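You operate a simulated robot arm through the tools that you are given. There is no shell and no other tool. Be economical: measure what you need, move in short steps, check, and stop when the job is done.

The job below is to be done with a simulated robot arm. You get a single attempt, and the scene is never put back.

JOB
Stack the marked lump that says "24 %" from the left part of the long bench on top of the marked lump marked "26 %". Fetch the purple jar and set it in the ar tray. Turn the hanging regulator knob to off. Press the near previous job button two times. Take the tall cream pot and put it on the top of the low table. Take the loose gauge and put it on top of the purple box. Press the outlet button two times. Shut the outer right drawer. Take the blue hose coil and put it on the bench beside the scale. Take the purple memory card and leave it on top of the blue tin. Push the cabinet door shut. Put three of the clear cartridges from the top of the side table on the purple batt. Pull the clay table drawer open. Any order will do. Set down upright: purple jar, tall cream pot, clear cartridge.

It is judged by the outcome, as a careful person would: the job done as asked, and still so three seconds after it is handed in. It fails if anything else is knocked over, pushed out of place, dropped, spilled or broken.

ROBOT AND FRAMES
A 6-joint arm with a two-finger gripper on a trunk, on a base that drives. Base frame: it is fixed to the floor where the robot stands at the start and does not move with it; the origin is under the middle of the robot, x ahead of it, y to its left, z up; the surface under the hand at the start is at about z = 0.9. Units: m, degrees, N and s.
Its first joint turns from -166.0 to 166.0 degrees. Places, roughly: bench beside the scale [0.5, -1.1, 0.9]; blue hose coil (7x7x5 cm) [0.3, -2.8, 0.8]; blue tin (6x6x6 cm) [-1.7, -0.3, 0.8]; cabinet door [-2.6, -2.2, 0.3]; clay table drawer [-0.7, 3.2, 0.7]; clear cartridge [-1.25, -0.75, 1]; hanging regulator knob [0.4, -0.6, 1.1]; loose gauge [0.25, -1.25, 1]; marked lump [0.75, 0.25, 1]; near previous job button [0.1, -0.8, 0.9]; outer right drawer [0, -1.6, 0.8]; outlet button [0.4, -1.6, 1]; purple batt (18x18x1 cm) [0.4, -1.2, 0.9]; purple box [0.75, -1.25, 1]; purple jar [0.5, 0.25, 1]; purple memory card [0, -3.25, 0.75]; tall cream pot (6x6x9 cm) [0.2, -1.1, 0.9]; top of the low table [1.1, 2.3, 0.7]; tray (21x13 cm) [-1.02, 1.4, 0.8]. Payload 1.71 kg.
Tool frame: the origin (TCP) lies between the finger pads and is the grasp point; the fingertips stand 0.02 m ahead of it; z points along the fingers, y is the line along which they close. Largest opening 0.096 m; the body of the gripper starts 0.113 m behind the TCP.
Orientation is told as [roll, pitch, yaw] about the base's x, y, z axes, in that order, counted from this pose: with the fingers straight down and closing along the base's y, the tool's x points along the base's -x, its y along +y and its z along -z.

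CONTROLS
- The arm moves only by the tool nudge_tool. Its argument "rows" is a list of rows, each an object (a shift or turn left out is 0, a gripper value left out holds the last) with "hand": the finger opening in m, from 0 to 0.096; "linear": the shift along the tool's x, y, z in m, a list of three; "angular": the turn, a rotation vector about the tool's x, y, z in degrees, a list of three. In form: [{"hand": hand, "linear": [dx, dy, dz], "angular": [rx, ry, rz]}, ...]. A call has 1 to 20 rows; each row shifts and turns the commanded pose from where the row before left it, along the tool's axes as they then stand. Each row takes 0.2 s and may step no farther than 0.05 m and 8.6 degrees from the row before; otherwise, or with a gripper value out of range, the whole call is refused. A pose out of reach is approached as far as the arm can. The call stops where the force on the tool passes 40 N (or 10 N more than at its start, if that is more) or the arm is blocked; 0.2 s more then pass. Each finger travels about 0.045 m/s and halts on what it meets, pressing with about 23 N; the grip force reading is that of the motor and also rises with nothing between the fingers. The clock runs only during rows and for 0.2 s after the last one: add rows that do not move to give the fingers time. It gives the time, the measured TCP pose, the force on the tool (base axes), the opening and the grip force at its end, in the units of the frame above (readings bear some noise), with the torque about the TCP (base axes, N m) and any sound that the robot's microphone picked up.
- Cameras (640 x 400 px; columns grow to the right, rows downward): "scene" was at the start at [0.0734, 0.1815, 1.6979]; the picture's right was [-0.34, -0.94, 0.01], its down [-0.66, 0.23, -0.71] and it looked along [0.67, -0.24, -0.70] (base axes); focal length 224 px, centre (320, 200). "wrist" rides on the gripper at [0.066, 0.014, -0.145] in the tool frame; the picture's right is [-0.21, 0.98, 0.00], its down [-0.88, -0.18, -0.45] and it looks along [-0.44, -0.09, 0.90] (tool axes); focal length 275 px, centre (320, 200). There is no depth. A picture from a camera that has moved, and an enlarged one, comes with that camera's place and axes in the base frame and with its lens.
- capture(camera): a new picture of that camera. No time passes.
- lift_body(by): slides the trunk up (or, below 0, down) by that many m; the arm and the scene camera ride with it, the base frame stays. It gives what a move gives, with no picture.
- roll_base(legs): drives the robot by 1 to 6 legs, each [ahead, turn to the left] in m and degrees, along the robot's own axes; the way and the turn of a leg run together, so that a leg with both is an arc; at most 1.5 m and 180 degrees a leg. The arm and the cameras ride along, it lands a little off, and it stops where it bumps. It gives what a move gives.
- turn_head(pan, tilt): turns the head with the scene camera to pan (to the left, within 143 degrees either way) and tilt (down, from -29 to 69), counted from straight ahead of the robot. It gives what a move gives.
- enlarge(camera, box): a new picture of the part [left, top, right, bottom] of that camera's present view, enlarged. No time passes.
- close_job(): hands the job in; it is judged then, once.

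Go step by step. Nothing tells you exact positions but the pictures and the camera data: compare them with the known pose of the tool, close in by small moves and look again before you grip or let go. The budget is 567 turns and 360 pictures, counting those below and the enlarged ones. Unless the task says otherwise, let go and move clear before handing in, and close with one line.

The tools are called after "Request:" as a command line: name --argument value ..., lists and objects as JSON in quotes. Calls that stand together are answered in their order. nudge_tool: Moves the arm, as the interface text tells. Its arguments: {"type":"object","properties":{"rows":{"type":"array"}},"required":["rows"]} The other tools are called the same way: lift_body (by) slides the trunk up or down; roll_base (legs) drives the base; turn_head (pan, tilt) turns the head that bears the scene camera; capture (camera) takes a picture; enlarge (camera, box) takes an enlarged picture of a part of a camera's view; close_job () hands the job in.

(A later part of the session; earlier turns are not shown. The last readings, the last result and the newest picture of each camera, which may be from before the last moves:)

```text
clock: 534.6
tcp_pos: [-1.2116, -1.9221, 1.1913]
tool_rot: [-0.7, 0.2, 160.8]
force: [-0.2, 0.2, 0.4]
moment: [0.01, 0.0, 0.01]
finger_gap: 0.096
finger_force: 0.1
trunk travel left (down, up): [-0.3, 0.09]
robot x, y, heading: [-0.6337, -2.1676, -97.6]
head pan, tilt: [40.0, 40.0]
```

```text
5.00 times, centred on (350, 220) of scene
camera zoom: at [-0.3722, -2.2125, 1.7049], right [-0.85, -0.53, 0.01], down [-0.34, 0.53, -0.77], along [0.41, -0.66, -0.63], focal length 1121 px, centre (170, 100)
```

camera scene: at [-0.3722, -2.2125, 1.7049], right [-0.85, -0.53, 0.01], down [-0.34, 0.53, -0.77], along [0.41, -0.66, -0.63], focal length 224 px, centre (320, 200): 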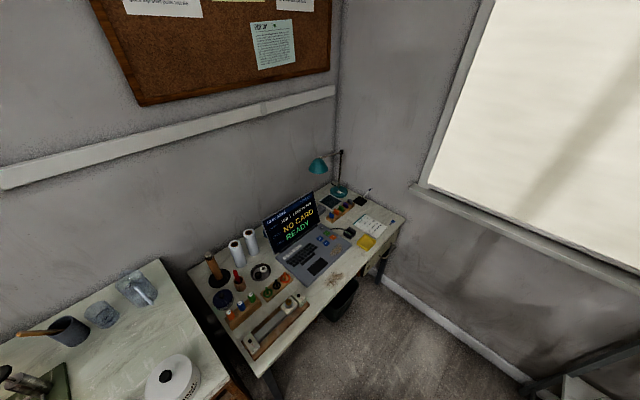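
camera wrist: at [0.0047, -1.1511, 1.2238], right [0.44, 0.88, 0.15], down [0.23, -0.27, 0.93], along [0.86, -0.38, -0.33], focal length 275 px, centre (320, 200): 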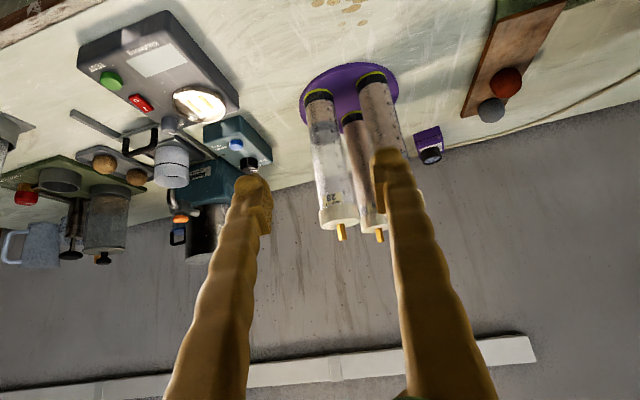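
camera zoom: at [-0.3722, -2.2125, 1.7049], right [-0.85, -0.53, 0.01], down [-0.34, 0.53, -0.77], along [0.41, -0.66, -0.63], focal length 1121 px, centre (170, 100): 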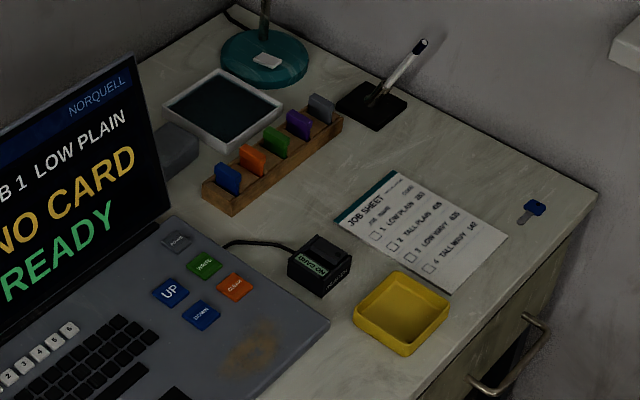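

Request:
enlarge --camera "scene" --box '[235, 210, 305, 260]'

Request:
enlarge --camera "scene" --box '[195, 240, 275, 310]'

```text
8.00 times, centred on (270, 235) of scene
camera zoom: at [-0.3722, -2.2125, 1.7049], right [-0.85, -0.53, 0.01], down [-0.34, 0.53, -0.77], along [0.41, -0.66, -0.63], focal length 1794 px, centre (720, -80)
```

zoom: 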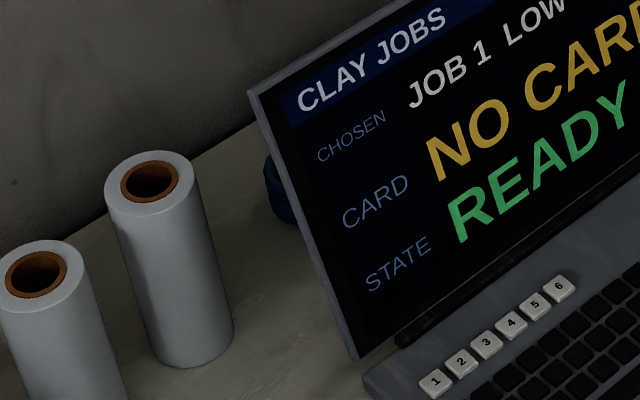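

```text
5.71 times, centred on (235, 275) of scene
camera zoom: at [-0.3722, -2.2125, 1.7049], right [-0.85, -0.53, 0.01], down [-0.34, 0.53, -0.77], along [0.41, -0.66, -0.63], focal length 1281 px, centre (806, -229)
```

zoom: 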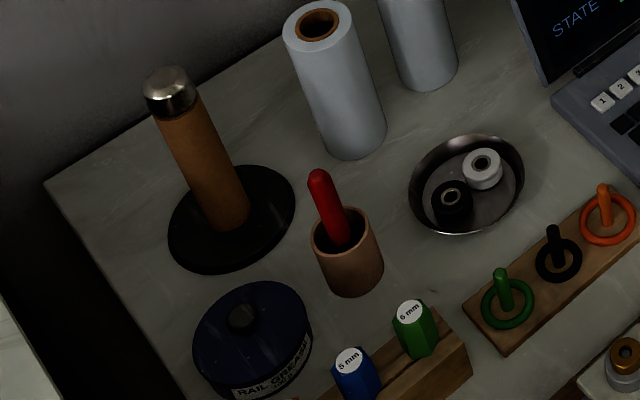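

The coil sits behind the laptop screen, the purple card in the card rack. I swing the arm to the front, then drive to the desk.

Request:
nudge_tool --rows '[{"linear": [0.0018, 0.0475, -0.003], "angular": [0, 0, -4.4]}, {"linear": [0.0018, 0.0475, -0.003], "angular": [0, 0, -4.4]}, {"linear": [0.0018, 0.0475, -0.003], "angular": [0, 0, -4.4]}, {"linear": [0.0018, 0.0475, -0.003], "angular": [0, 0, -4.4]}, {"linear": [0.0018, 0.0475, -0.003], "angular": [0, 0, -4.4]}, {"linear": [0.0018, 0.0475, -0.003], "angular": [0, 0, -4.4]}, {"linear": [0.0018, 0.0475, -0.003], "angular": [0, 0, -4.4]}, {"linear": [0.0018, 0.0475, -0.003], "angular": [0, 0, -4.4]}, {"linear": [0.0018, 0.0475, -0.003], "angular": [0, 0, -4.4]}, {"linear": [0.0018, 0.0475, -0.003], "angular": [0, 0, -4.4]}, {"linear": [0.0018, 0.0475, 0], "angular": [0, 0, -4.4]}, {"linear": [0.0018, 0.0475, 0], "angular": [0, 0, -4.4]}, {"linear": [0.0018, 0.0475, 0], "angular": [0, 0, -4.4]}, {"linear": [0.0018, 0.0475, 0], "angular": [0, 0, -4.4]}, {"linear": [0.0018, 0.0475, 0], "angular": [0, 0, -4.4]}, {"linear": [0.0018, 0.0475, 0], "angular": [0, 0, -4.4]}, {"linear": [0.0018, 0.0475, 0], "angular": [0, 0, -4.4]}, {"linear": [0.0018, 0.0475, 0], "angular": [0, 0, -4.4]}, {"linear": [0.0018, 0.0475, 0], "angular": [0, 0, -4.4]}, {"linear": [0.0018, 0.0475, 0], "angular": [0, 0, -4.4]}]'

Request:
nudge_tool --rows '[{"linear": [0.0018, 0.0475, 0], "angular": [0, 0, -4.4]}, {"linear": [0.0018, 0.0475, 0], "angular": [0, 0, -4.4]}, {"linear": [0.0018, 0.0475, 0], "angular": [0, 0, -4.4]}, {"linear": [0.0018, 0.0475, 0], "angular": [0, 0, -4.4]}, {"linear": [0.04, 0, 0]}, {"linear": [0.04, 0, 0]}, {"linear": [0.04, 0, 0]}, {"linear": [0.04, 0, 0]}]'

Request:
roll_base --legs '[[0, 3], [0.58, 0], [0, 83], [0.1, 0]]'

Request:
turn_head --pan 0 --tilt 40

Request:
capture --camera "scene"

```text
clock: 538.8
tcp_pos: [-0.8523, -2.7052, 1.2117]
tool_rot: [0.0, 0.9, -111.2]
force: [0.2, 1.0, -0.1]
moment: [-0.02, -0.01, 0.01]
finger_gap: 0.0963
finger_force: 0.0
trunk travel left (down, up): [-0.3, 0.09]
robot x, y, heading: [-0.6334, -2.1655, -97.9]
head pan, tilt: [40.0, 40.0]
```

```text
clock: 540.6
tcp_pos: [-0.657, -2.5833, 1.2177]
tool_rot: [0.3, 0.6, -93.6]
force: [0.3, 0.0, 0.0]
moment: [-0.06, 0.03, 0.01]
finger_gap: 0.0959
finger_force: 0.1
trunk travel left (down, up): [-0.3, 0.09]
robot x, y, heading: [-0.6321, -2.1684, -97.8]
head pan, tilt: [40.0, 40.0]
```

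```text
clock: 551.9
tcp_pos: [-0.1689, -2.8104, 1.2173]
tool_rot: [0.2, 0.6, -6.8]
force: [2.6, 0.1, -0.5]
moment: [0.01, 0.27, -0.02]
finger_gap: 0.0961
finger_force: 0.0
trunk travel left (down, up): [-0.3, 0.09]
robot x, y, heading: [-0.5816, -2.7615, -11.4]
head pan, tilt: [40.0, 40.0]
```

```text
clock: 552.9
tcp_pos: [-0.1591, -2.8125, 1.2134]
tool_rot: [0.3, 1.1, -6.8]
force: [-0.7, 0.5, 0.4]
moment: [-0.02, -0.21, 0.0]
finger_gap: 0.0959
finger_force: 0.1
trunk travel left (down, up): [-0.3, 0.09]
robot x, y, heading: [-0.5839, -2.7634, -11.2]
head pan, tilt: [0.0, 40.0]
```

```text
125 pictures are left
camera scene: at [-0.4749, -2.5704, 1.7039], right [-0.19, -0.98, 0.0], down [-0.64, 0.12, -0.76], along [0.75, -0.15, -0.65], focal length 224 px, centre (320, 200)
```

scene: 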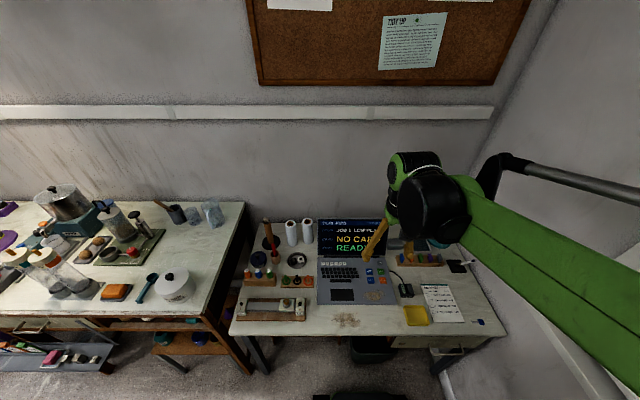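

Request:
nudge_tool --rows '[{"linear": [-0.0437, 0.007, -0.013]}, {"linear": [-0.0437, 0.007, -0.013]}, {"linear": [-0.0437, 0.007, -0.013]}, {"linear": [-0.0437, 0.007, -0.013]}, {"linear": [-0.0437, 0.007, -0.013]}, {"linear": [-0.0437, 0.007, -0.013]}, {"linear": [-0.0437, 0.007, -0.013]}, {}]'

Request:
capture --camera "wrist"

Request:
capture --camera "scene"

```text
clock: 554.7
tcp_pos: [0.1678, -2.8008, 1.2916]
tool_rot: [0.3, 1.7, -6.6]
force: [-0.8, 0.2, -0.1]
moment: [-0.01, -0.02, 0.01]
finger_gap: 0.0959
finger_force: 0.0
trunk travel left (down, up): [-0.3, 0.09]
robot x, y, heading: [-0.587, -2.76, -11.2]
head pan, tilt: [0.0, 40.0]
```

```text
124 pictures are left
camera wrist: at [0.1081, -2.781, 1.4378], right [0.32, 0.95, 0.0], down [0.86, -0.29, 0.42], along [0.39, -0.13, -0.91], focal length 275 px, centre (320, 200)
```

wrist: 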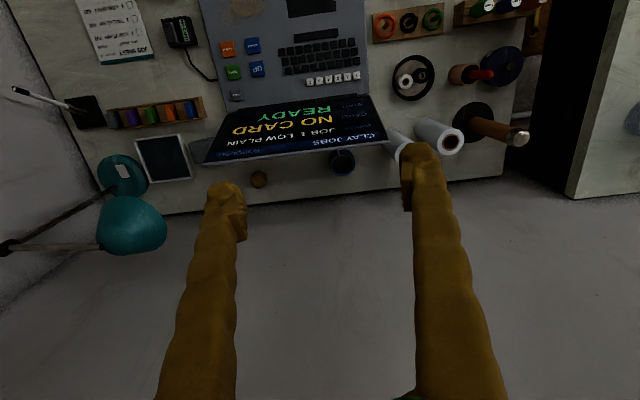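

```text
123 pictures are left
camera scene: at [-0.4623, -2.5727, 1.7034], right [-0.19, -0.98, 0.0], down [-0.64, 0.13, -0.76], along [0.74, -0.15, -0.65], focal length 224 px, centre (320, 200)
```

scene: 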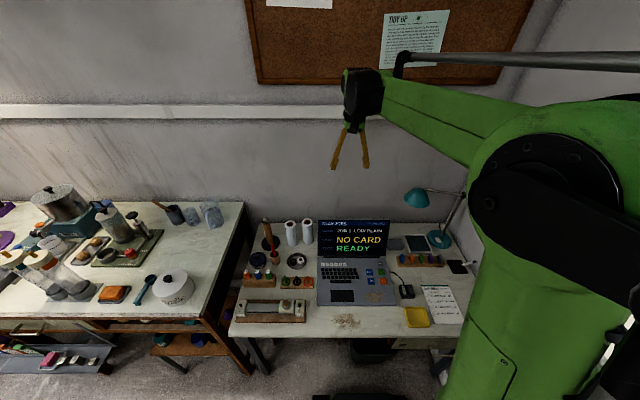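

Request:
enlarge --camera "wrist" --box '[240, 110, 420, 220]'

```text
3.56 times, centred on (330, 165) of wrist
camera zoom: at [0.1081, -2.781, 1.4378], right [0.32, 0.95, 0.0], down [0.86, -0.29, 0.42], along [0.39, -0.13, -0.91], focal length 979 px, centre (284, 324)
```

zoom: 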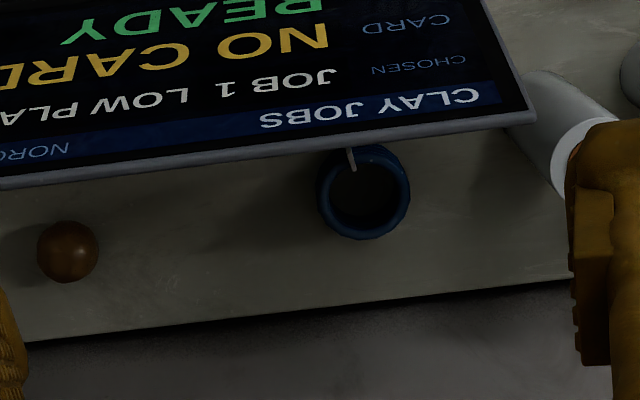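

The coil is behind the screen at ≈(0.297, -2.789). I'll come straight down with the fingers closing front-to-back, trunk raised for clearance over the screen.

Request:
lift_body --by 0.085

Request:
nudge_tool --rows '[{"angular": [0, 0, -8]}, {"angular": [0, 0, -8]}, {"angular": [0, 0, -8]}, {"angular": [0, 0, -8]}, {"angular": [0, 0, -8]}, {"angular": [0, 0, -8]}, {"angular": [0, 0, -8]}, {"angular": [0, 0, -8]}, {"angular": [0, 0, -8]}, {"angular": [0, 0, -8]}, {"angular": [0, 0, -5.5]}, {"linear": [0, -0.04, 0.03]}, {"linear": [0, -0.04, 0.03]}, {"linear": [0, -0.04, 0.03]}, {}]'

Request:
capture --camera "wrist"

```text
clock: 556.0
tcp_pos: [0.1575, -2.7988, 1.3801]
tool_rot: [0.2, 1.2, -6.8]
force: [0.7, 0.6, -0.3]
moment: [0.0, 0.04, -0.02]
finger_gap: 0.096
finger_force: 0.0
trunk travel left (down, up): [-0.385, 0.005]
robot x, y, heading: [-0.5837, -2.7621, -10.8]
head pan, tilt: [0.0, 40.0]
```

```text
clock: 559.1
tcp_pos: [0.2742, -2.8227, 1.2884]
tool_rot: [1.4, -0.2, 78.8]
force: [-0.7, -0.1, -0.5]
moment: [0.01, 0.07, 0.0]
finger_gap: 0.0959
finger_force: 0.0
trunk travel left (down, up): [-0.385, 0.005]
robot x, y, heading: [-0.587, -2.7613, -11.1]
head pan, tilt: [0.0, 40.0]
```

```text
121 pictures are left
camera wrist: at [0.2501, -2.8858, 1.433], right [-0.92, 0.39, 0.02], down [0.36, 0.82, 0.44], along [0.15, 0.42, -0.9], focal length 275 px, centre (320, 200)
```

wrist: 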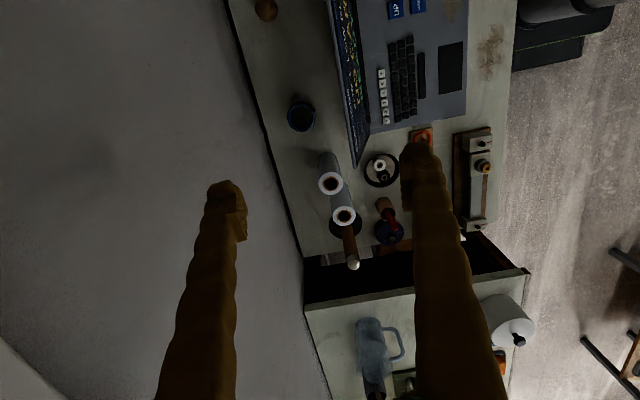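

Request:
nudge_tool --rows '[{"linear": [-0.031, -0.0235, 0], "angular": [0, 1.4, 0]}, {"linear": [0, 0, 0.05]}, {"linear": [0, 0, 0.05]}, {"linear": [0, 0, 0.05]}, {"linear": [0, 0, 0.05]}, {"linear": [0, 0, 0.03]}, {}]'

Request:
capture --camera "wrist"

Request:
enlarge --camera "scene" --box '[260, 130, 460, 280]'

```text
clock: 560.8
tcp_pos: [0.2942, -2.8013, 1.0587]
tool_rot: [1.2, 1.2, 78.7]
force: [-1.2, 0.8, -0.1]
moment: [-0.03, 0.01, -0.01]
finger_gap: 0.0962
finger_force: 0.1
trunk travel left (down, up): [-0.385, 0.005]
robot x, y, heading: [-0.5834, -2.7599, -11.1]
head pan, tilt: [0.0, 40.0]
```

```text
120 pictures are left
camera wrist: at [0.2712, -2.8608, 1.2049], right [-0.92, 0.39, 0.02], down [0.36, 0.83, 0.42], along [0.15, 0.4, -0.91], focal length 275 px, centre (320, 200)
```

wrist: 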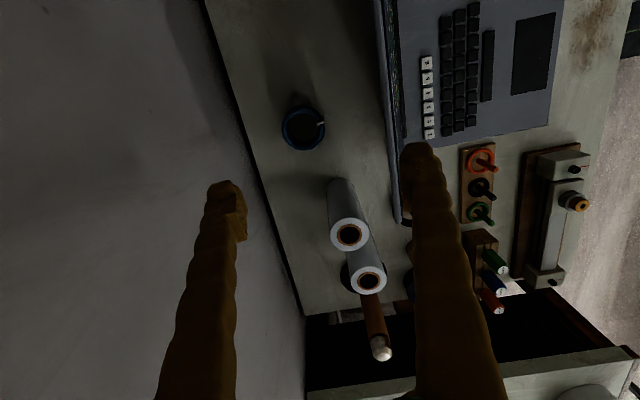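

```text
2.67 times, centred on (360, 205) of scene
camera zoom: at [-0.4608, -2.5731, 1.7885], right [-0.19, -0.98, 0.0], down [-0.64, 0.13, -0.76], along [0.74, -0.15, -0.65], focal length 598 px, centre (213, 187)
```

zoom: 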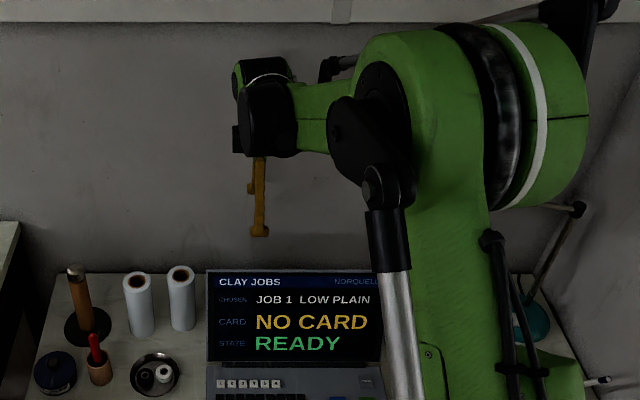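

Request:
nudge_tool --rows '[{"linear": [-0.005, -0.011, 0], "angular": [1.2, -1.2, 0]}, {"linear": [0, 0, 0.05]}, {"linear": [0, 0, 0.05]}, {}]'

Request:
capture --camera "wrist"

Request:
enlarge --camera "scene" --box '[260, 130, 460, 280]'

```text
clock: 561.8
tcp_pos: [0.306, -2.7946, 0.9572]
tool_rot: [0.1, 0.0, 78.8]
force: [0.7, 1.0, 0.2]
moment: [0.02, 0.03, -0.02]
finger_gap: 0.0963
finger_force: 0.0
trunk travel left (down, up): [-0.385, 0.005]
robot x, y, heading: [-0.581, -2.7613, -11.2]
head pan, tilt: [0.0, 40.0]
```

```text
118 pictures are left
camera wrist: at [0.2793, -2.8585, 1.1029], right [-0.92, 0.39, 0.0], down [0.35, 0.82, 0.44], along [0.17, 0.41, -0.9], focal length 275 px, centre (320, 200)
```

wrist: 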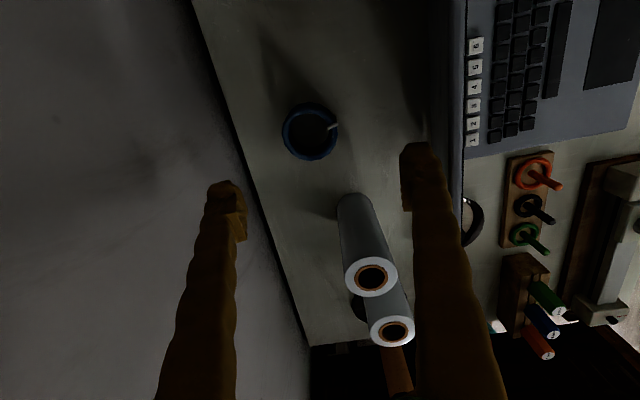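

```text
2.67 times, centred on (360, 205) of scene
camera zoom: at [-0.4606, -2.5731, 1.7885], right [-0.19, -0.98, 0.0], down [-0.64, 0.13, -0.76], along [0.74, -0.15, -0.65], focal length 598 px, centre (213, 187)
```

zoom: 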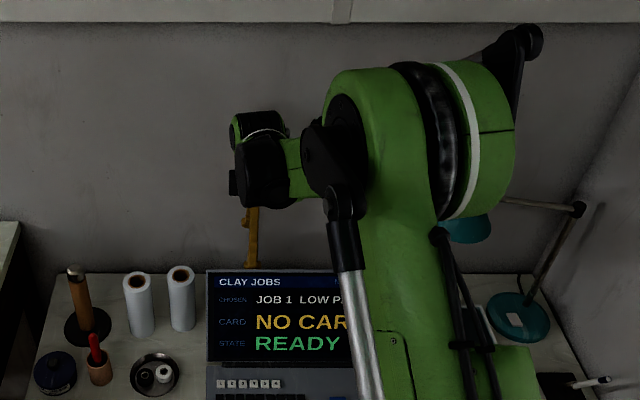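

Request:
nudge_tool --rows '[{"linear": [0.007, -0.009, 0.04]}, {"linear": [0, 0, 0.04]}, {"linear": [0, 0, 0.02]}, {}]'

Request:
capture --camera "wrist"

Request:
enlarge --camera "scene" --box '[280, 150, 440, 270]'

```text
clock: 562.8
tcp_pos: [0.3147, -2.8053, 0.8576]
tool_rot: [0.1, 0.1, 78.8]
force: [-0.4, -0.1, -0.7]
moment: [0.0, -0.01, -0.02]
finger_gap: 0.0962
finger_force: 0.0
trunk travel left (down, up): [-0.385, 0.005]
robot x, y, heading: [-0.5782, -2.7633, -11.1]
head pan, tilt: [0.0, 40.0]
```

```text
116 pictures are left
camera wrist: at [0.2879, -2.8677, 1.0027], right [-0.92, 0.39, 0.0], down [0.35, 0.82, 0.44], along [0.17, 0.41, -0.9], focal length 275 px, centre (320, 200)
```

wrist: 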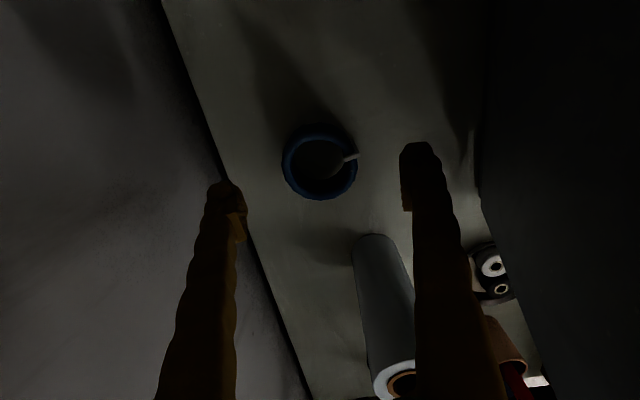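

```text
3.33 times, centred on (360, 210) of scene
camera zoom: at [-0.4606, -2.5731, 1.7884], right [-0.19, -0.98, 0.0], down [-0.64, 0.13, -0.76], along [0.74, -0.15, -0.66], focal length 747 px, centre (187, 167)
```

zoom: 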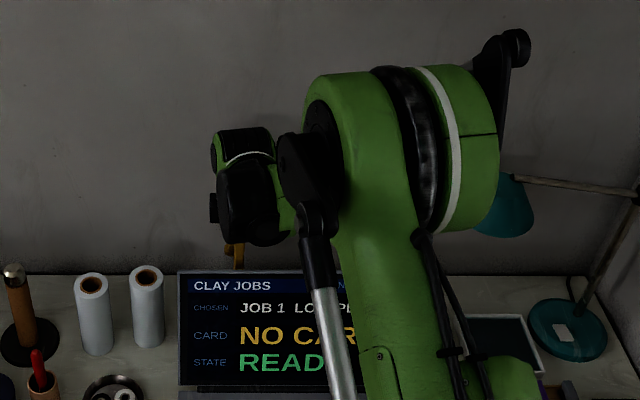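

Request:
nudge_tool --rows '[{"linear": [0.003, 0, 0.02]}, {"linear": [0, 0, 0.018]}, {}]'

Request:
capture --camera "wrist"

Request:
enlarge --camera "scene" --box '[280, 150, 440, 270]'

```text
clock: 563.5
tcp_pos: [0.3143, -2.8078, 0.8215]
tool_rot: [0.0, -0.1, 78.8]
force: [0.2, -0.6, -0.3]
moment: [0.0, -0.02, -0.01]
finger_gap: 0.0962
finger_force: 0.1
trunk travel left (down, up): [-0.385, 0.005]
robot x, y, heading: [-0.583, -2.7608, -11.1]
head pan, tilt: [0.0, 40.0]
```

```text
114 pictures are left
camera wrist: at [0.2875, -2.8692, 0.9657], right [-0.92, 0.39, 0.0], down [0.35, 0.82, 0.44], along [0.17, 0.41, -0.9], focal length 275 px, centre (320, 200)
```

wrist: 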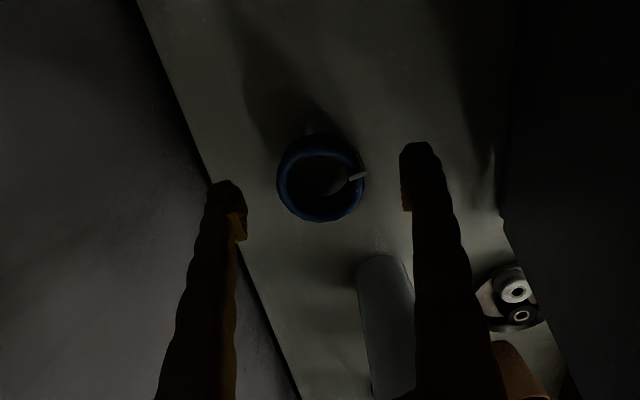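

```text
3.33 times, centred on (360, 210) of scene
camera zoom: at [-0.4607, -2.5732, 1.7885], right [-0.19, -0.98, 0.0], down [-0.64, 0.13, -0.76], along [0.74, -0.15, -0.65], focal length 747 px, centre (187, 167)
```

zoom: 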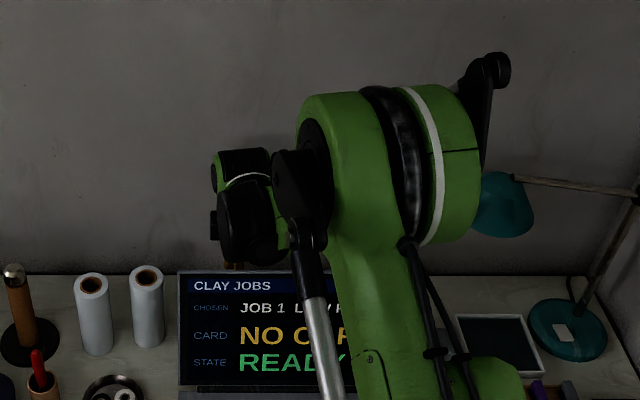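

Request:
nudge_tool --rows '[{"linear": [0, 0, 0.008]}, {"linear": [0, 0, 0.006]}, {}]'

Request:
nudge_tool --rows '[{"hand": 0.045}, {}, {}, {}, {}]'

Request:
capture --camera "wrist"

```text
clock: 564.4
tcp_pos: [0.3142, -2.8064, 0.8074]
tool_rot: [0.1, 0.0, 78.7]
force: [0.3, 0.0, 0.3]
moment: [0.02, 0.01, -0.01]
finger_gap: 0.096
finger_force: 0.2
trunk travel left (down, up): [-0.385, 0.005]
robot x, y, heading: [-0.5826, -2.7616, -11.0]
head pan, tilt: [0.0, 40.0]
```

```text
clock: 565.5
tcp_pos: [0.3135, -2.8063, 0.8085]
tool_rot: [0.0, 0.0, 78.8]
force: [0.3, -0.1, -0.3]
moment: [0.0, 0.01, 0.01]
finger_gap: 0.045
finger_force: 0.0
trunk travel left (down, up): [-0.385, 0.005]
robot x, y, heading: [-0.5834, -2.7614, -10.9]
head pan, tilt: [0.0, 40.0]
```

```text
112 pictures are left
camera wrist: at [0.2866, -2.8692, 0.9521], right [-0.92, 0.39, 0.0], down [0.35, 0.82, 0.44], along [0.17, 0.41, -0.9], focal length 275 px, centre (320, 200)
```

wrist: 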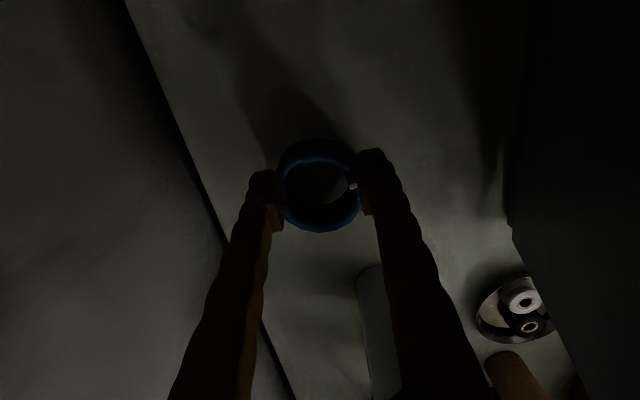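

The coil is lower than assumed (≈0.75). I open, shift, and descend gradually while watching the arm against the screen.

Request:
nudge_tool --rows '[{"hand": 0.09}, {}, {}, {"linear": [-0.018, -0.003, 0.01]}, {"linear": [0, 0, 0.012]}, {}]'

Request:
capture --camera "wrist"

Request:
enlarge --camera "scene" --box '[290, 170, 410, 260]'

```text
clock: 567.0
tcp_pos: [0.3205, -2.7904, 0.7859]
tool_rot: [0.1, 0.0, 78.8]
force: [-0.4, -0.3, 0.3]
moment: [0.02, 0.02, 0.01]
finger_gap: 0.09
finger_force: 0.0
trunk travel left (down, up): [-0.385, 0.005]
robot x, y, heading: [-0.5843, -2.763, -11.2]
head pan, tilt: [0.0, 40.0]
```

```text
111 pictures are left
camera wrist: at [0.2932, -2.8523, 0.9305], right [-0.92, 0.39, 0.0], down [0.35, 0.82, 0.44], along [0.17, 0.41, -0.9], focal length 275 px, centre (320, 200)
```

wrist: 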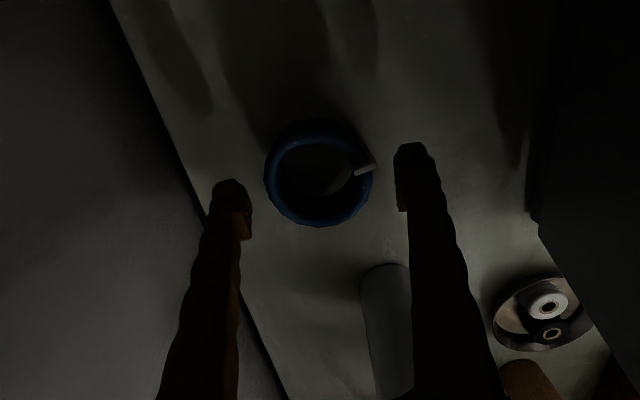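

```text
4.44 times, centred on (350, 215) of scene
camera zoom: at [-0.4608, -2.5732, 1.7885], right [-0.19, -0.98, 0.0], down [-0.64, 0.13, -0.76], along [0.74, -0.15, -0.65], focal length 996 px, centre (187, 133)
```

zoom: 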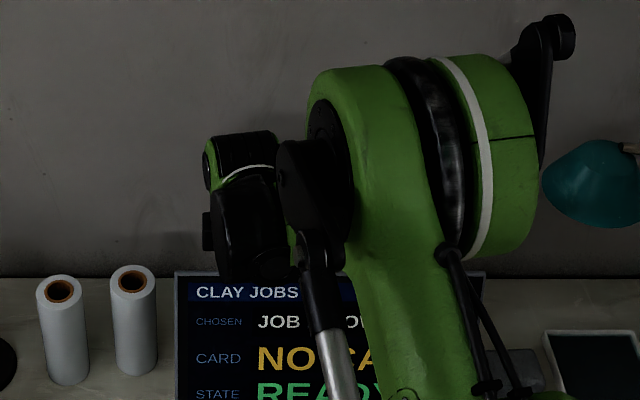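

Request:
nudge_tool --rows '[{"linear": [0.002, -0.003, 0.008]}, {"linear": [0, 0, 0.007]}, {}, {"hand": 0.06}, {}, {}, {}, {}]'

Request:
capture --camera "wrist"

```text
clock: 568.8
tcp_pos: [0.3219, -2.7926, 0.7704]
tool_rot: [0.1, 0.0, 78.8]
force: [0.6, -0.4, 0.0]
moment: [-0.01, -0.04, -0.01]
finger_gap: 0.0697
finger_force: 22.6
trunk travel left (down, up): [-0.385, 0.005]
robot x, y, heading: [-0.5832, -2.763, -10.8]
head pan, tilt: [0.0, 40.0]
```

```text
109 pictures are left
camera wrist: at [0.2955, -2.855, 0.9152], right [-0.92, 0.39, 0.0], down [0.35, 0.82, 0.44], along [0.17, 0.41, -0.9], focal length 275 px, centre (320, 200)
```

wrist: 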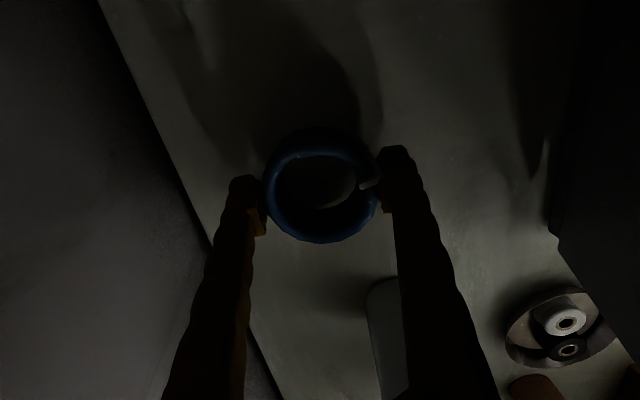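

Gripped at 7 cm. I lift straight up well above the screen.

Request:
nudge_tool --rows '[{"linear": [0, 0, -0.03]}, {"linear": [0, 0, -0.04]}, {"linear": [0, 0, -0.04]}, {"linear": [0, 0, -0.05]}, {"linear": [0, 0, -0.05]}, {"linear": [0, 0, -0.05]}, {"linear": [0, 0, -0.05]}, {"linear": [0, 0, -0.05]}, {"linear": [0, 0, -0.05]}, {"linear": [0, 0.045, 0]}, {"linear": [0, 0.045, 0]}, {"linear": [0, 0.045, 0]}, {"linear": [0, 0.045, 0]}, {"linear": [0, 0.045, 0]}, {"linear": [0, 0.045, 0]}, {"linear": [0, 0.045, 0]}, {"linear": [0, 0.045, 0]}, {}]'

Request:
capture --camera "wrist"

Request:
capture --camera "scene"

```text
clock: 572.5
tcp_pos: [-0.0325, -2.7248, 1.1791]
tool_rot: [0.1, 0.0, 78.9]
force: [0.6, -0.3, -1.0]
moment: [-0.01, -0.01, 0.02]
finger_gap: 0.0695
finger_force: 22.5
trunk travel left (down, up): [-0.385, 0.005]
robot x, y, heading: [-0.5809, -2.763, -11.3]
head pan, tilt: [0.0, 40.0]
```

```text
108 pictures are left
camera wrist: at [-0.0597, -2.7862, 1.3238], right [-0.92, 0.39, 0.0], down [0.35, 0.82, 0.44], along [0.17, 0.41, -0.9], focal length 275 px, centre (320, 200)
```

wrist: 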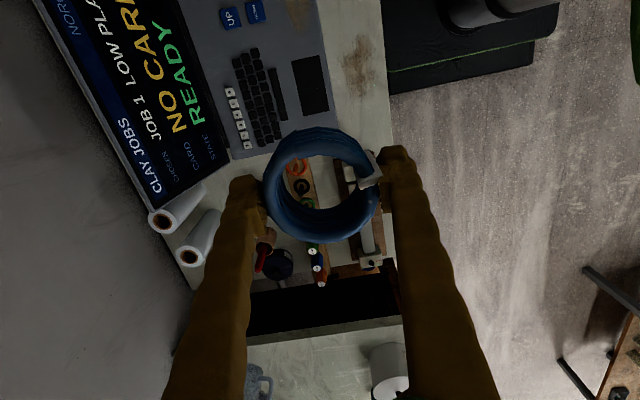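

```text
107 pictures are left
camera scene: at [-0.4611, -2.5733, 1.7884], right [-0.19, -0.98, 0.0], down [-0.64, 0.13, -0.76], along [0.74, -0.15, -0.66], focal length 224 px, centre (320, 200)
```

scene: 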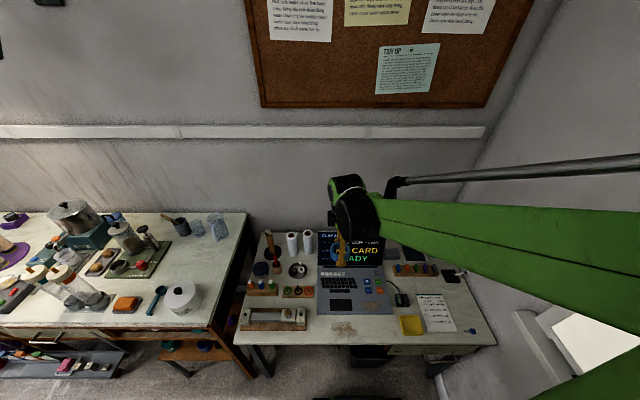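

Coil is held. I raise it a bit, back off and drive to the scale bench.

Request:
nudge_tool --rows '[{"linear": [0, 0, -0.05]}, {"linear": [0, 0.02, -0.02]}]'

Request:
roll_base --legs '[[-0.12, 0], [0, 96], [1.5, 0], [0.33, 0], [0, -88]]'

Request:
turn_head --pan 0 --tilt 40

Request:
capture --camera "scene"

```text
clock: 573.1
tcp_pos: [-0.051, -2.7187, 1.25]
tool_rot: [0.1, 0.0, 78.9]
force: [-0.7, 0.4, -0.4]
moment: [0.03, -0.03, -0.01]
finger_gap: 0.0696
finger_force: 22.6
trunk travel left (down, up): [-0.385, 0.005]
robot x, y, heading: [-0.582, -2.7662, -11.1]
head pan, tilt: [0.0, 40.0]
```

```text
clock: 598.6
tcp_pos: [-0.0269, -0.81, 1.2502]
tool_rot: [0.1, 0.0, 87.5]
force: [0.5, 0.4, -1.1]
moment: [0.03, 0.02, -0.01]
finger_gap: 0.0676
finger_force: 22.8
trunk travel left (down, up): [-0.385, 0.005]
robot x, y, heading: [-0.5467, -0.9327, -2.4]
head pan, tilt: [0.0, 40.0]
```

```text
clock: 599.2
tcp_pos: [-0.0352, -0.8104, 1.2529]
tool_rot: [-0.2, 0.0, 87.6]
force: [-0.4, 0.6, -0.8]
moment: [-0.04, -0.01, -0.02]
finger_gap: 0.0676
finger_force: 23.4
trunk travel left (down, up): [-0.385, 0.005]
robot x, y, heading: [-0.5496, -0.9311, -2.5]
head pan, tilt: [0.0, 40.0]
```

```text
106 pictures are left
camera scene: at [-0.4553, -0.7254, 1.7884], right [-0.04, -1.0, 0.0], down [-0.65, 0.03, -0.76], along [0.76, -0.03, -0.65], focal length 224 px, centre (320, 200)
```

scene: 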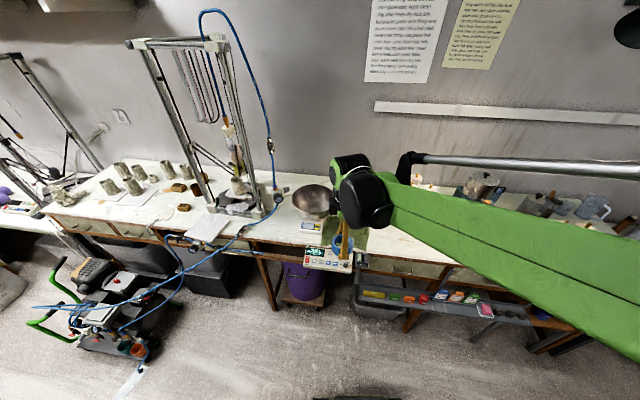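

Request:
roll_base --legs '[[0.22, 0]]'

Request:
nudge_tool --rows '[{"angular": [0, 0, 8.5]}, {"linear": [0.03, -0.035, 0]}, {"linear": [0.03, -0.035, 0]}, {"linear": [0.03, -0.035, 0]}, {"linear": [0.03, -0.035, 0]}, {"linear": [0.03, -0.035, 0]}, {}]'

Request:
capture --camera "wrist"

```text
clock: 601.4
tcp_pos: [0.1587, -0.8175, 1.2656]
tool_rot: [-1.6, 0.1, 87.7]
force: [0.9, -1.2, -0.9]
moment: [-0.02, 0.05, -0.02]
finger_gap: 0.0677
finger_force: 22.6
trunk travel left (down, up): [-0.385, 0.005]
robot x, y, heading: [-0.3272, -0.9431, -2.4]
head pan, tilt: [0.0, 40.0]
```

```text
clock: 603.0
tcp_pos: [0.3068, -1.0, 1.2688]
tool_rot: [-1.4, -0.1, 79.2]
force: [-1.0, 0.4, -0.8]
moment: [0.03, -0.03, -0.01]
finger_gap: 0.0677
finger_force: 22.8
trunk travel left (down, up): [-0.385, 0.005]
robot x, y, heading: [-0.328, -0.9435, -2.6]
head pan, tilt: [0.0, 40.0]
```

```text
105 pictures are left
camera wrist: at [0.2762, -1.0623, 1.4123], right [-0.92, 0.39, -0.02], down [0.34, 0.83, 0.45], along [0.19, 0.41, -0.89], focal length 275 px, centre (320, 200)
```

wrist: 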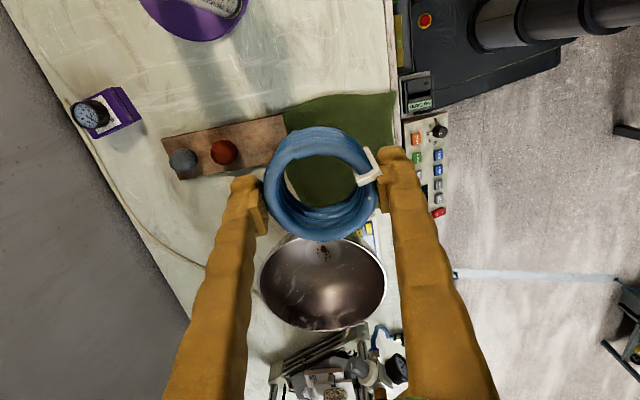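

Request:
nudge_tool --rows '[{"linear": [0.0124, -0.0416, 0], "angular": [-1.4, 0, 0]}, {"linear": [0.0124, -0.0416, 0]}, {"linear": [0.0124, -0.0416, 0]}, {"linear": [0.0124, -0.0416, 0]}, {"linear": [0.0124, -0.0416, 0]}, {"linear": [0, 0, 0.05]}, {"linear": [0, 0, 0.05]}, {}]'

Request:
capture --camera "wrist"

Request:
capture --camera "scene"

```text
clock: 604.8
tcp_pos: [0.5168, -1.1002, 1.1559]
tool_rot: [0.7, -0.2, 79.2]
force: [-1.3, 0.2, 0.2]
moment: [0.01, -0.16, -0.01]
finger_gap: 0.068
finger_force: 22.5
trunk travel left (down, up): [-0.385, 0.005]
robot x, y, heading: [-0.3243, -0.9413, -2.0]
head pan, tilt: [0.0, 40.0]
```

```text
104 pictures are left
camera wrist: at [0.4917, -1.1623, 1.3004], right [-0.92, 0.39, 0.01], down [0.35, 0.82, 0.44], along [0.16, 0.41, -0.9], focal length 275 px, centre (320, 200)
```

wrist: 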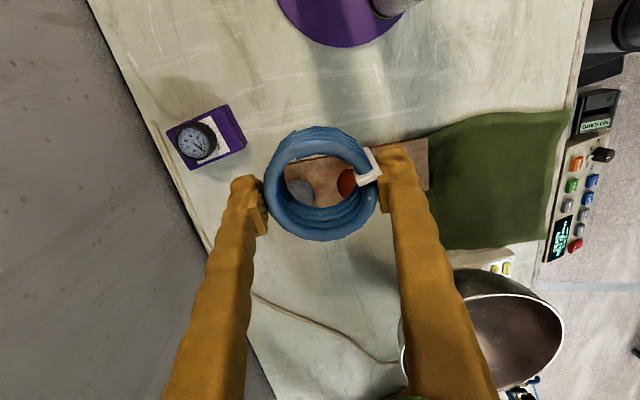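

```text
103 pictures are left
camera scene: at [-0.2329, -0.7352, 1.7884], right [-0.04, -1.0, 0.0], down [-0.65, 0.03, -0.76], along [0.76, -0.03, -0.66], focal length 224 px, centre (320, 200)
```

scene: 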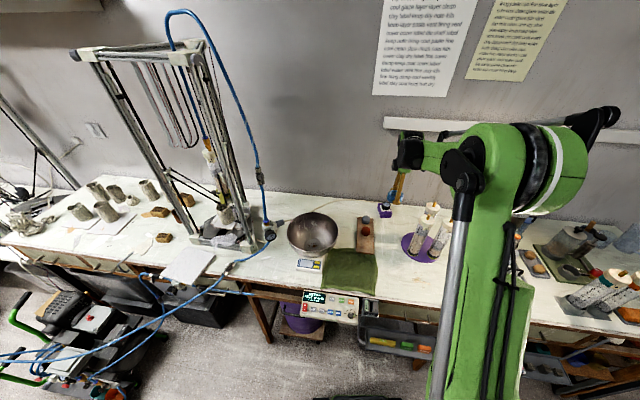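

Request:
nudge_tool --rows '[{"linear": [0.014, 0.01, 0], "angular": [0.7, 0, 0]}, {"linear": [0, 0, 0.05]}, {"linear": [0, 0, 0.05]}, {"linear": [0, 0, 0.05]}, {"linear": [0, 0, 0.03]}, {}]'

Request:
capture --camera "wrist"

Request:
enlarge --camera "scene" --box '[330, 140, 490, 260]'

```text
clock: 606.1
tcp_pos: [0.5009, -1.1087, 0.9763]
tool_rot: [0.0, -0.1, 79.2]
force: [-0.1, -0.1, -1.2]
moment: [0.01, -0.02, 0.02]
finger_gap: 0.0681
finger_force: 23.0
trunk travel left (down, up): [-0.385, 0.005]
robot x, y, heading: [-0.3252, -0.9387, -2.5]
head pan, tilt: [0.0, 40.0]
```

```text
102 pictures are left
camera wrist: at [0.4737, -1.1703, 1.1207], right [-0.92, 0.39, 0.0], down [0.35, 0.83, 0.45], along [0.17, 0.41, -0.89], focal length 275 px, centre (320, 200)
```

wrist: 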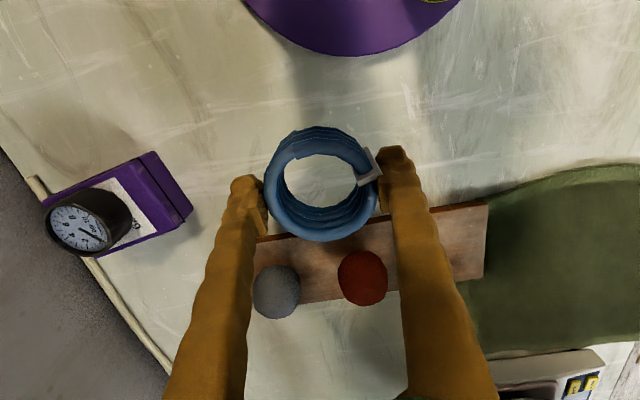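

```text
3.33 times, centred on (410, 200) of scene
camera zoom: at [-0.232, -0.7351, 1.7885], right [-0.04, -1.0, 0.0], down [-0.65, 0.03, -0.76], along [0.76, -0.03, -0.65], focal length 747 px, centre (20, 200)
```

zoom: 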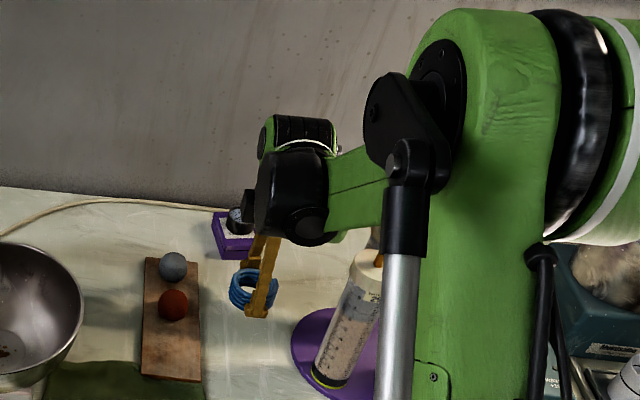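

Request:
nudge_tool --rows '[{"linear": [0, 0, 0.012]}, {"linear": [0, 0, 0.008]}, {}]'

Request:
nudge_tool --rows '[{"linear": [0, 0, 0.005]}, {}]'

Request:
nudge_tool --rows '[{"linear": [0, 0, 0.005]}, {}]'

Request:
nudge_tool --rows '[{"linear": [0, 0, 0.004]}, {}]'

```text
clock: 607.0
tcp_pos: [0.5014, -1.1089, 0.9575]
tool_rot: [0.0, 0.0, 79.2]
force: [-0.3, 0.2, -1.5]
moment: [-0.01, -0.01, 0.04]
finger_gap: 0.068
finger_force: 22.9
trunk travel left (down, up): [-0.385, 0.005]
robot x, y, heading: [-0.3258, -0.9399, -2.2]
head pan, tilt: [0.0, 40.0]
```

```text
clock: 607.5
tcp_pos: [0.5006, -1.1087, 0.9521]
tool_rot: [0.0, 0.0, 79.2]
force: [-0.7, 0.0, -1.6]
moment: [0.0, 0.02, 0.02]
finger_gap: 0.0682
finger_force: 23.1
trunk travel left (down, up): [-0.385, 0.005]
robot x, y, heading: [-0.3222, -0.9404, -2.3]
head pan, tilt: [0.0, 40.0]
```

```text
clock: 608.1
tcp_pos: [0.5018, -1.1087, 0.9476]
tool_rot: [0.0, -0.1, 79.2]
force: [0.0, 0.7, 0.2]
moment: [-0.05, 0.03, 0.01]
finger_gap: 0.0679
finger_force: 23.0
trunk travel left (down, up): [-0.385, 0.005]
robot x, y, heading: [-0.3245, -0.9401, -2.4]
head pan, tilt: [0.0, 40.0]
```

```text
clock: 608.8
tcp_pos: [0.5037, -1.1088, 0.9431]
tool_rot: [-0.1, 0.0, 79.3]
force: [-0.4, 0.0, -0.4]
moment: [-0.02, 0.02, 0.01]
finger_gap: 0.068
finger_force: 22.7
trunk travel left (down, up): [-0.385, 0.005]
robot x, y, heading: [-0.3252, -0.9433, -2.3]
head pan, tilt: [0.0, 40.0]
```

Request:
nudge_tool --rows '[{"linear": [0, 0, 0.004]}, {}]'

Request:
enlarge --camera "scene" --box '[370, 190, 430, 240]'

```text
clock: 609.4
tcp_pos: [0.5017, -1.109, 0.9386]
tool_rot: [0.0, -0.1, 79.1]
force: [-0.1, 0.1, -0.8]
moment: [-0.03, 0.01, 0.0]
finger_gap: 0.0677
finger_force: 23.2
trunk travel left (down, up): [-0.385, 0.005]
robot x, y, heading: [-0.3205, -0.9412, -2.3]
head pan, tilt: [0.0, 40.0]
```

```text
8.00 times, centred on (400, 215) of scene
camera zoom: at [-0.2317, -0.7351, 1.7884], right [-0.04, -1.0, 0.0], down [-0.65, 0.03, -0.76], along [0.76, -0.03, -0.65], focal length 1794 px, centre (-320, 80)
```

zoom: 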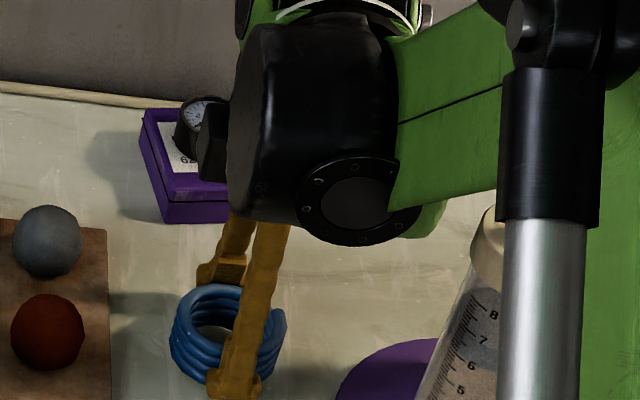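

Request:
nudge_tool --rows '[{"linear": [0, 0, 0.004]}, {}]'

Request:
nudge_tool --rows '[{"linear": [0, 0, 0.004]}, {}]'

Request:
enlarge --camera "scene" --box '[370, 190, 430, 240]'

```text
clock: 610.0
tcp_pos: [0.5015, -1.1084, 0.9352]
tool_rot: [0.1, -0.1, 79.2]
force: [-0.7, 0.1, 1.5]
moment: [0.0, -0.01, 0.03]
finger_gap: 0.068
finger_force: 22.6
trunk travel left (down, up): [-0.385, 0.005]
robot x, y, heading: [-0.322, -0.9416, -2.3]
head pan, tilt: [0.0, 40.0]
```

```text
clock: 610.5
tcp_pos: [0.5014, -1.1085, 0.9329]
tool_rot: [-0.2, -0.1, 79.2]
force: [9.9, -0.1, 36.7]
moment: [-0.03, -0.09, 0.03]
finger_gap: 0.0685
finger_force: 23.2
trunk travel left (down, up): [-0.385, 0.005]
robot x, y, heading: [-0.3225, -0.9378, -2.4]
head pan, tilt: [0.0, 40.0]
```

```text
8.00 times, centred on (400, 215) of scene
camera zoom: at [-0.2341, -0.7345, 1.7887], right [-0.04, -1.0, 0.0], down [-0.65, 0.03, -0.76], along [0.76, -0.03, -0.65], focal length 1794 px, centre (-320, 80)
```

zoom: 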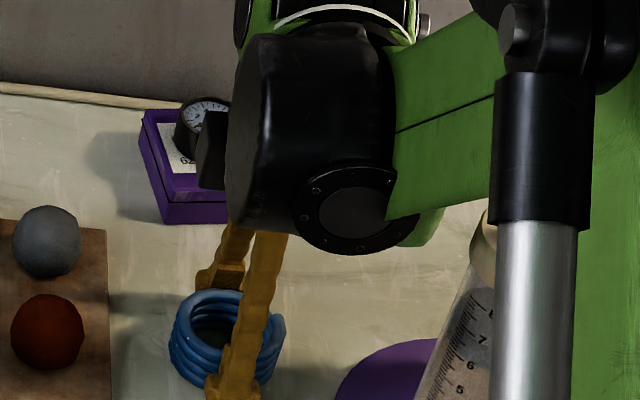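

Contact. I ease off, open, and lift away.

Request:
nudge_tool --rows '[{"linear": [0, 0, -0.003]}, {"hand": 0.085}, {"hand": 0.094}, {}, {}]'

Request:
nudge_tool --rows '[{"linear": [0, 0, -0.03]}, {"linear": [0, 0, -0.05]}, {"linear": [0, 0, -0.05]}, {"linear": [0, 0, -0.05]}, {"linear": [0, 0, -0.05]}, {"linear": [0, 0, -0.05]}, {"linear": [0, 0.045, 0]}, {"linear": [0, 0.045, 0]}, {"linear": [0, 0.045, 0]}, {"linear": [0, 0.045, 0]}, {"linear": [0, 0.045, 0]}, {"linear": [0, 0.045, 0]}, {}]'

Request:
enlarge --camera "scene" --box '[330, 160, 490, 270]'

```text
clock: 611.8
tcp_pos: [0.5015, -1.1085, 0.9332]
tool_rot: [-0.1, -0.1, 79.2]
force: [0.7, -0.3, 0.0]
moment: [0.03, 0.01, 0.01]
finger_gap: 0.0941
finger_force: 0.1
trunk travel left (down, up): [-0.385, 0.005]
robot x, y, heading: [-0.3232, -0.9409, -2.5]
head pan, tilt: [0.0, 40.0]
```

```text
clock: 614.5
tcp_pos: [0.2372, -1.0583, 1.2125]
tool_rot: [0.1, -0.1, 79.2]
force: [-0.2, 0.4, 0.1]
moment: [0.01, -0.02, 0.0]
finger_gap: 0.0939
finger_force: 0.2
trunk travel left (down, up): [-0.385, 0.005]
robot x, y, heading: [-0.3271, -0.9384, -2.2]
head pan, tilt: [0.0, 40.0]
```

```text
3.64 times, centred on (410, 215) of scene
camera zoom: at [-0.2322, -0.7349, 1.7884], right [-0.04, -1.0, 0.0], down [-0.65, 0.03, -0.76], along [0.76, -0.03, -0.65], focal length 815 px, centre (-7, 146)
```

zoom: 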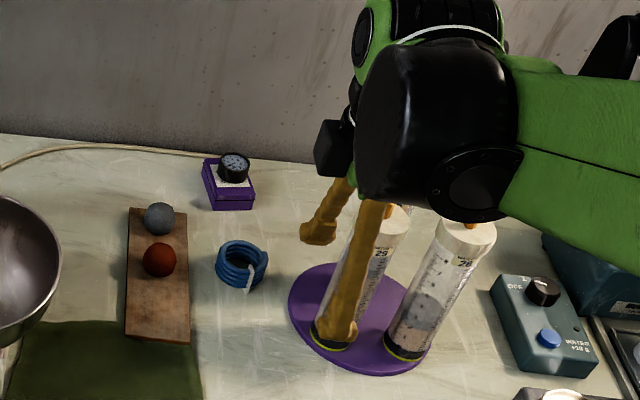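

The coil is on the bench. Now back to the desk for the purple memory card.

Request:
nudge_tool --rows '[{"linear": [0, 0.045, 0]}, {"linear": [0, 0.045, 0]}]'

Request:
roll_base --legs '[[-0.27, 0], [0, -92], [1.5, 0], [0.36, 0], [0, 70]]'

Request:
turn_head --pan 0 --tilt 40

Request:
capture --camera "scene"

```text
clock: 615.1
tcp_pos: [0.1485, -1.0437, 1.2144]
tool_rot: [0.0, -0.1, 79.3]
force: [-0.5, -0.1, -0.3]
moment: [-0.02, -0.07, 0.03]
finger_gap: 0.0939
finger_force: 0.1
trunk travel left (down, up): [-0.385, 0.005]
robot x, y, heading: [-0.3245, -0.9411, -2.5]
head pan, tilt: [0.0, 40.0]
```

```text
clock: 635.5
tcp_pos: [-0.9208, -3.15, 1.2222]
tool_rot: [-0.8, -0.1, -15.0]
force: [0.2, 0.4, -0.6]
moment: [-0.07, 0.02, -0.01]
finger_gap: 0.094
finger_force: 0.1
trunk travel left (down, up): [-0.385, 0.005]
robot x, y, heading: [-0.7914, -2.7165, -96.1]
head pan, tilt: [0.0, 40.0]
stopped in leg 4: the force on the tool passed its limit at 46 N (the readings are from after the stop); the commanded pose is now the measured one
```

```text
clock: 636.1
tcp_pos: [-0.9218, -3.1464, 1.2234]
tool_rot: [-1.0, -0.1, -14.9]
force: [-0.9, 0.5, 0.7]
moment: [-0.03, 0.04, -0.01]
finger_gap: 0.0938
finger_force: 0.1
trunk travel left (down, up): [-0.385, 0.005]
robot x, y, heading: [-0.7926, -2.7125, -96.6]
head pan, tilt: [0.0, 40.0]
```

```text
97 pictures are left
camera scene: at [-0.5885, -2.8099, 1.789], right [-0.99, 0.11, 0.0], down [0.07, 0.65, -0.76], along [-0.08, -0.76, -0.65], focal length 224 px, centre (320, 200)
```

scene: 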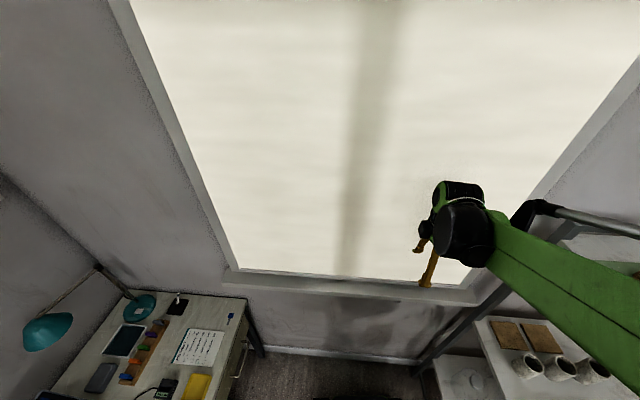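

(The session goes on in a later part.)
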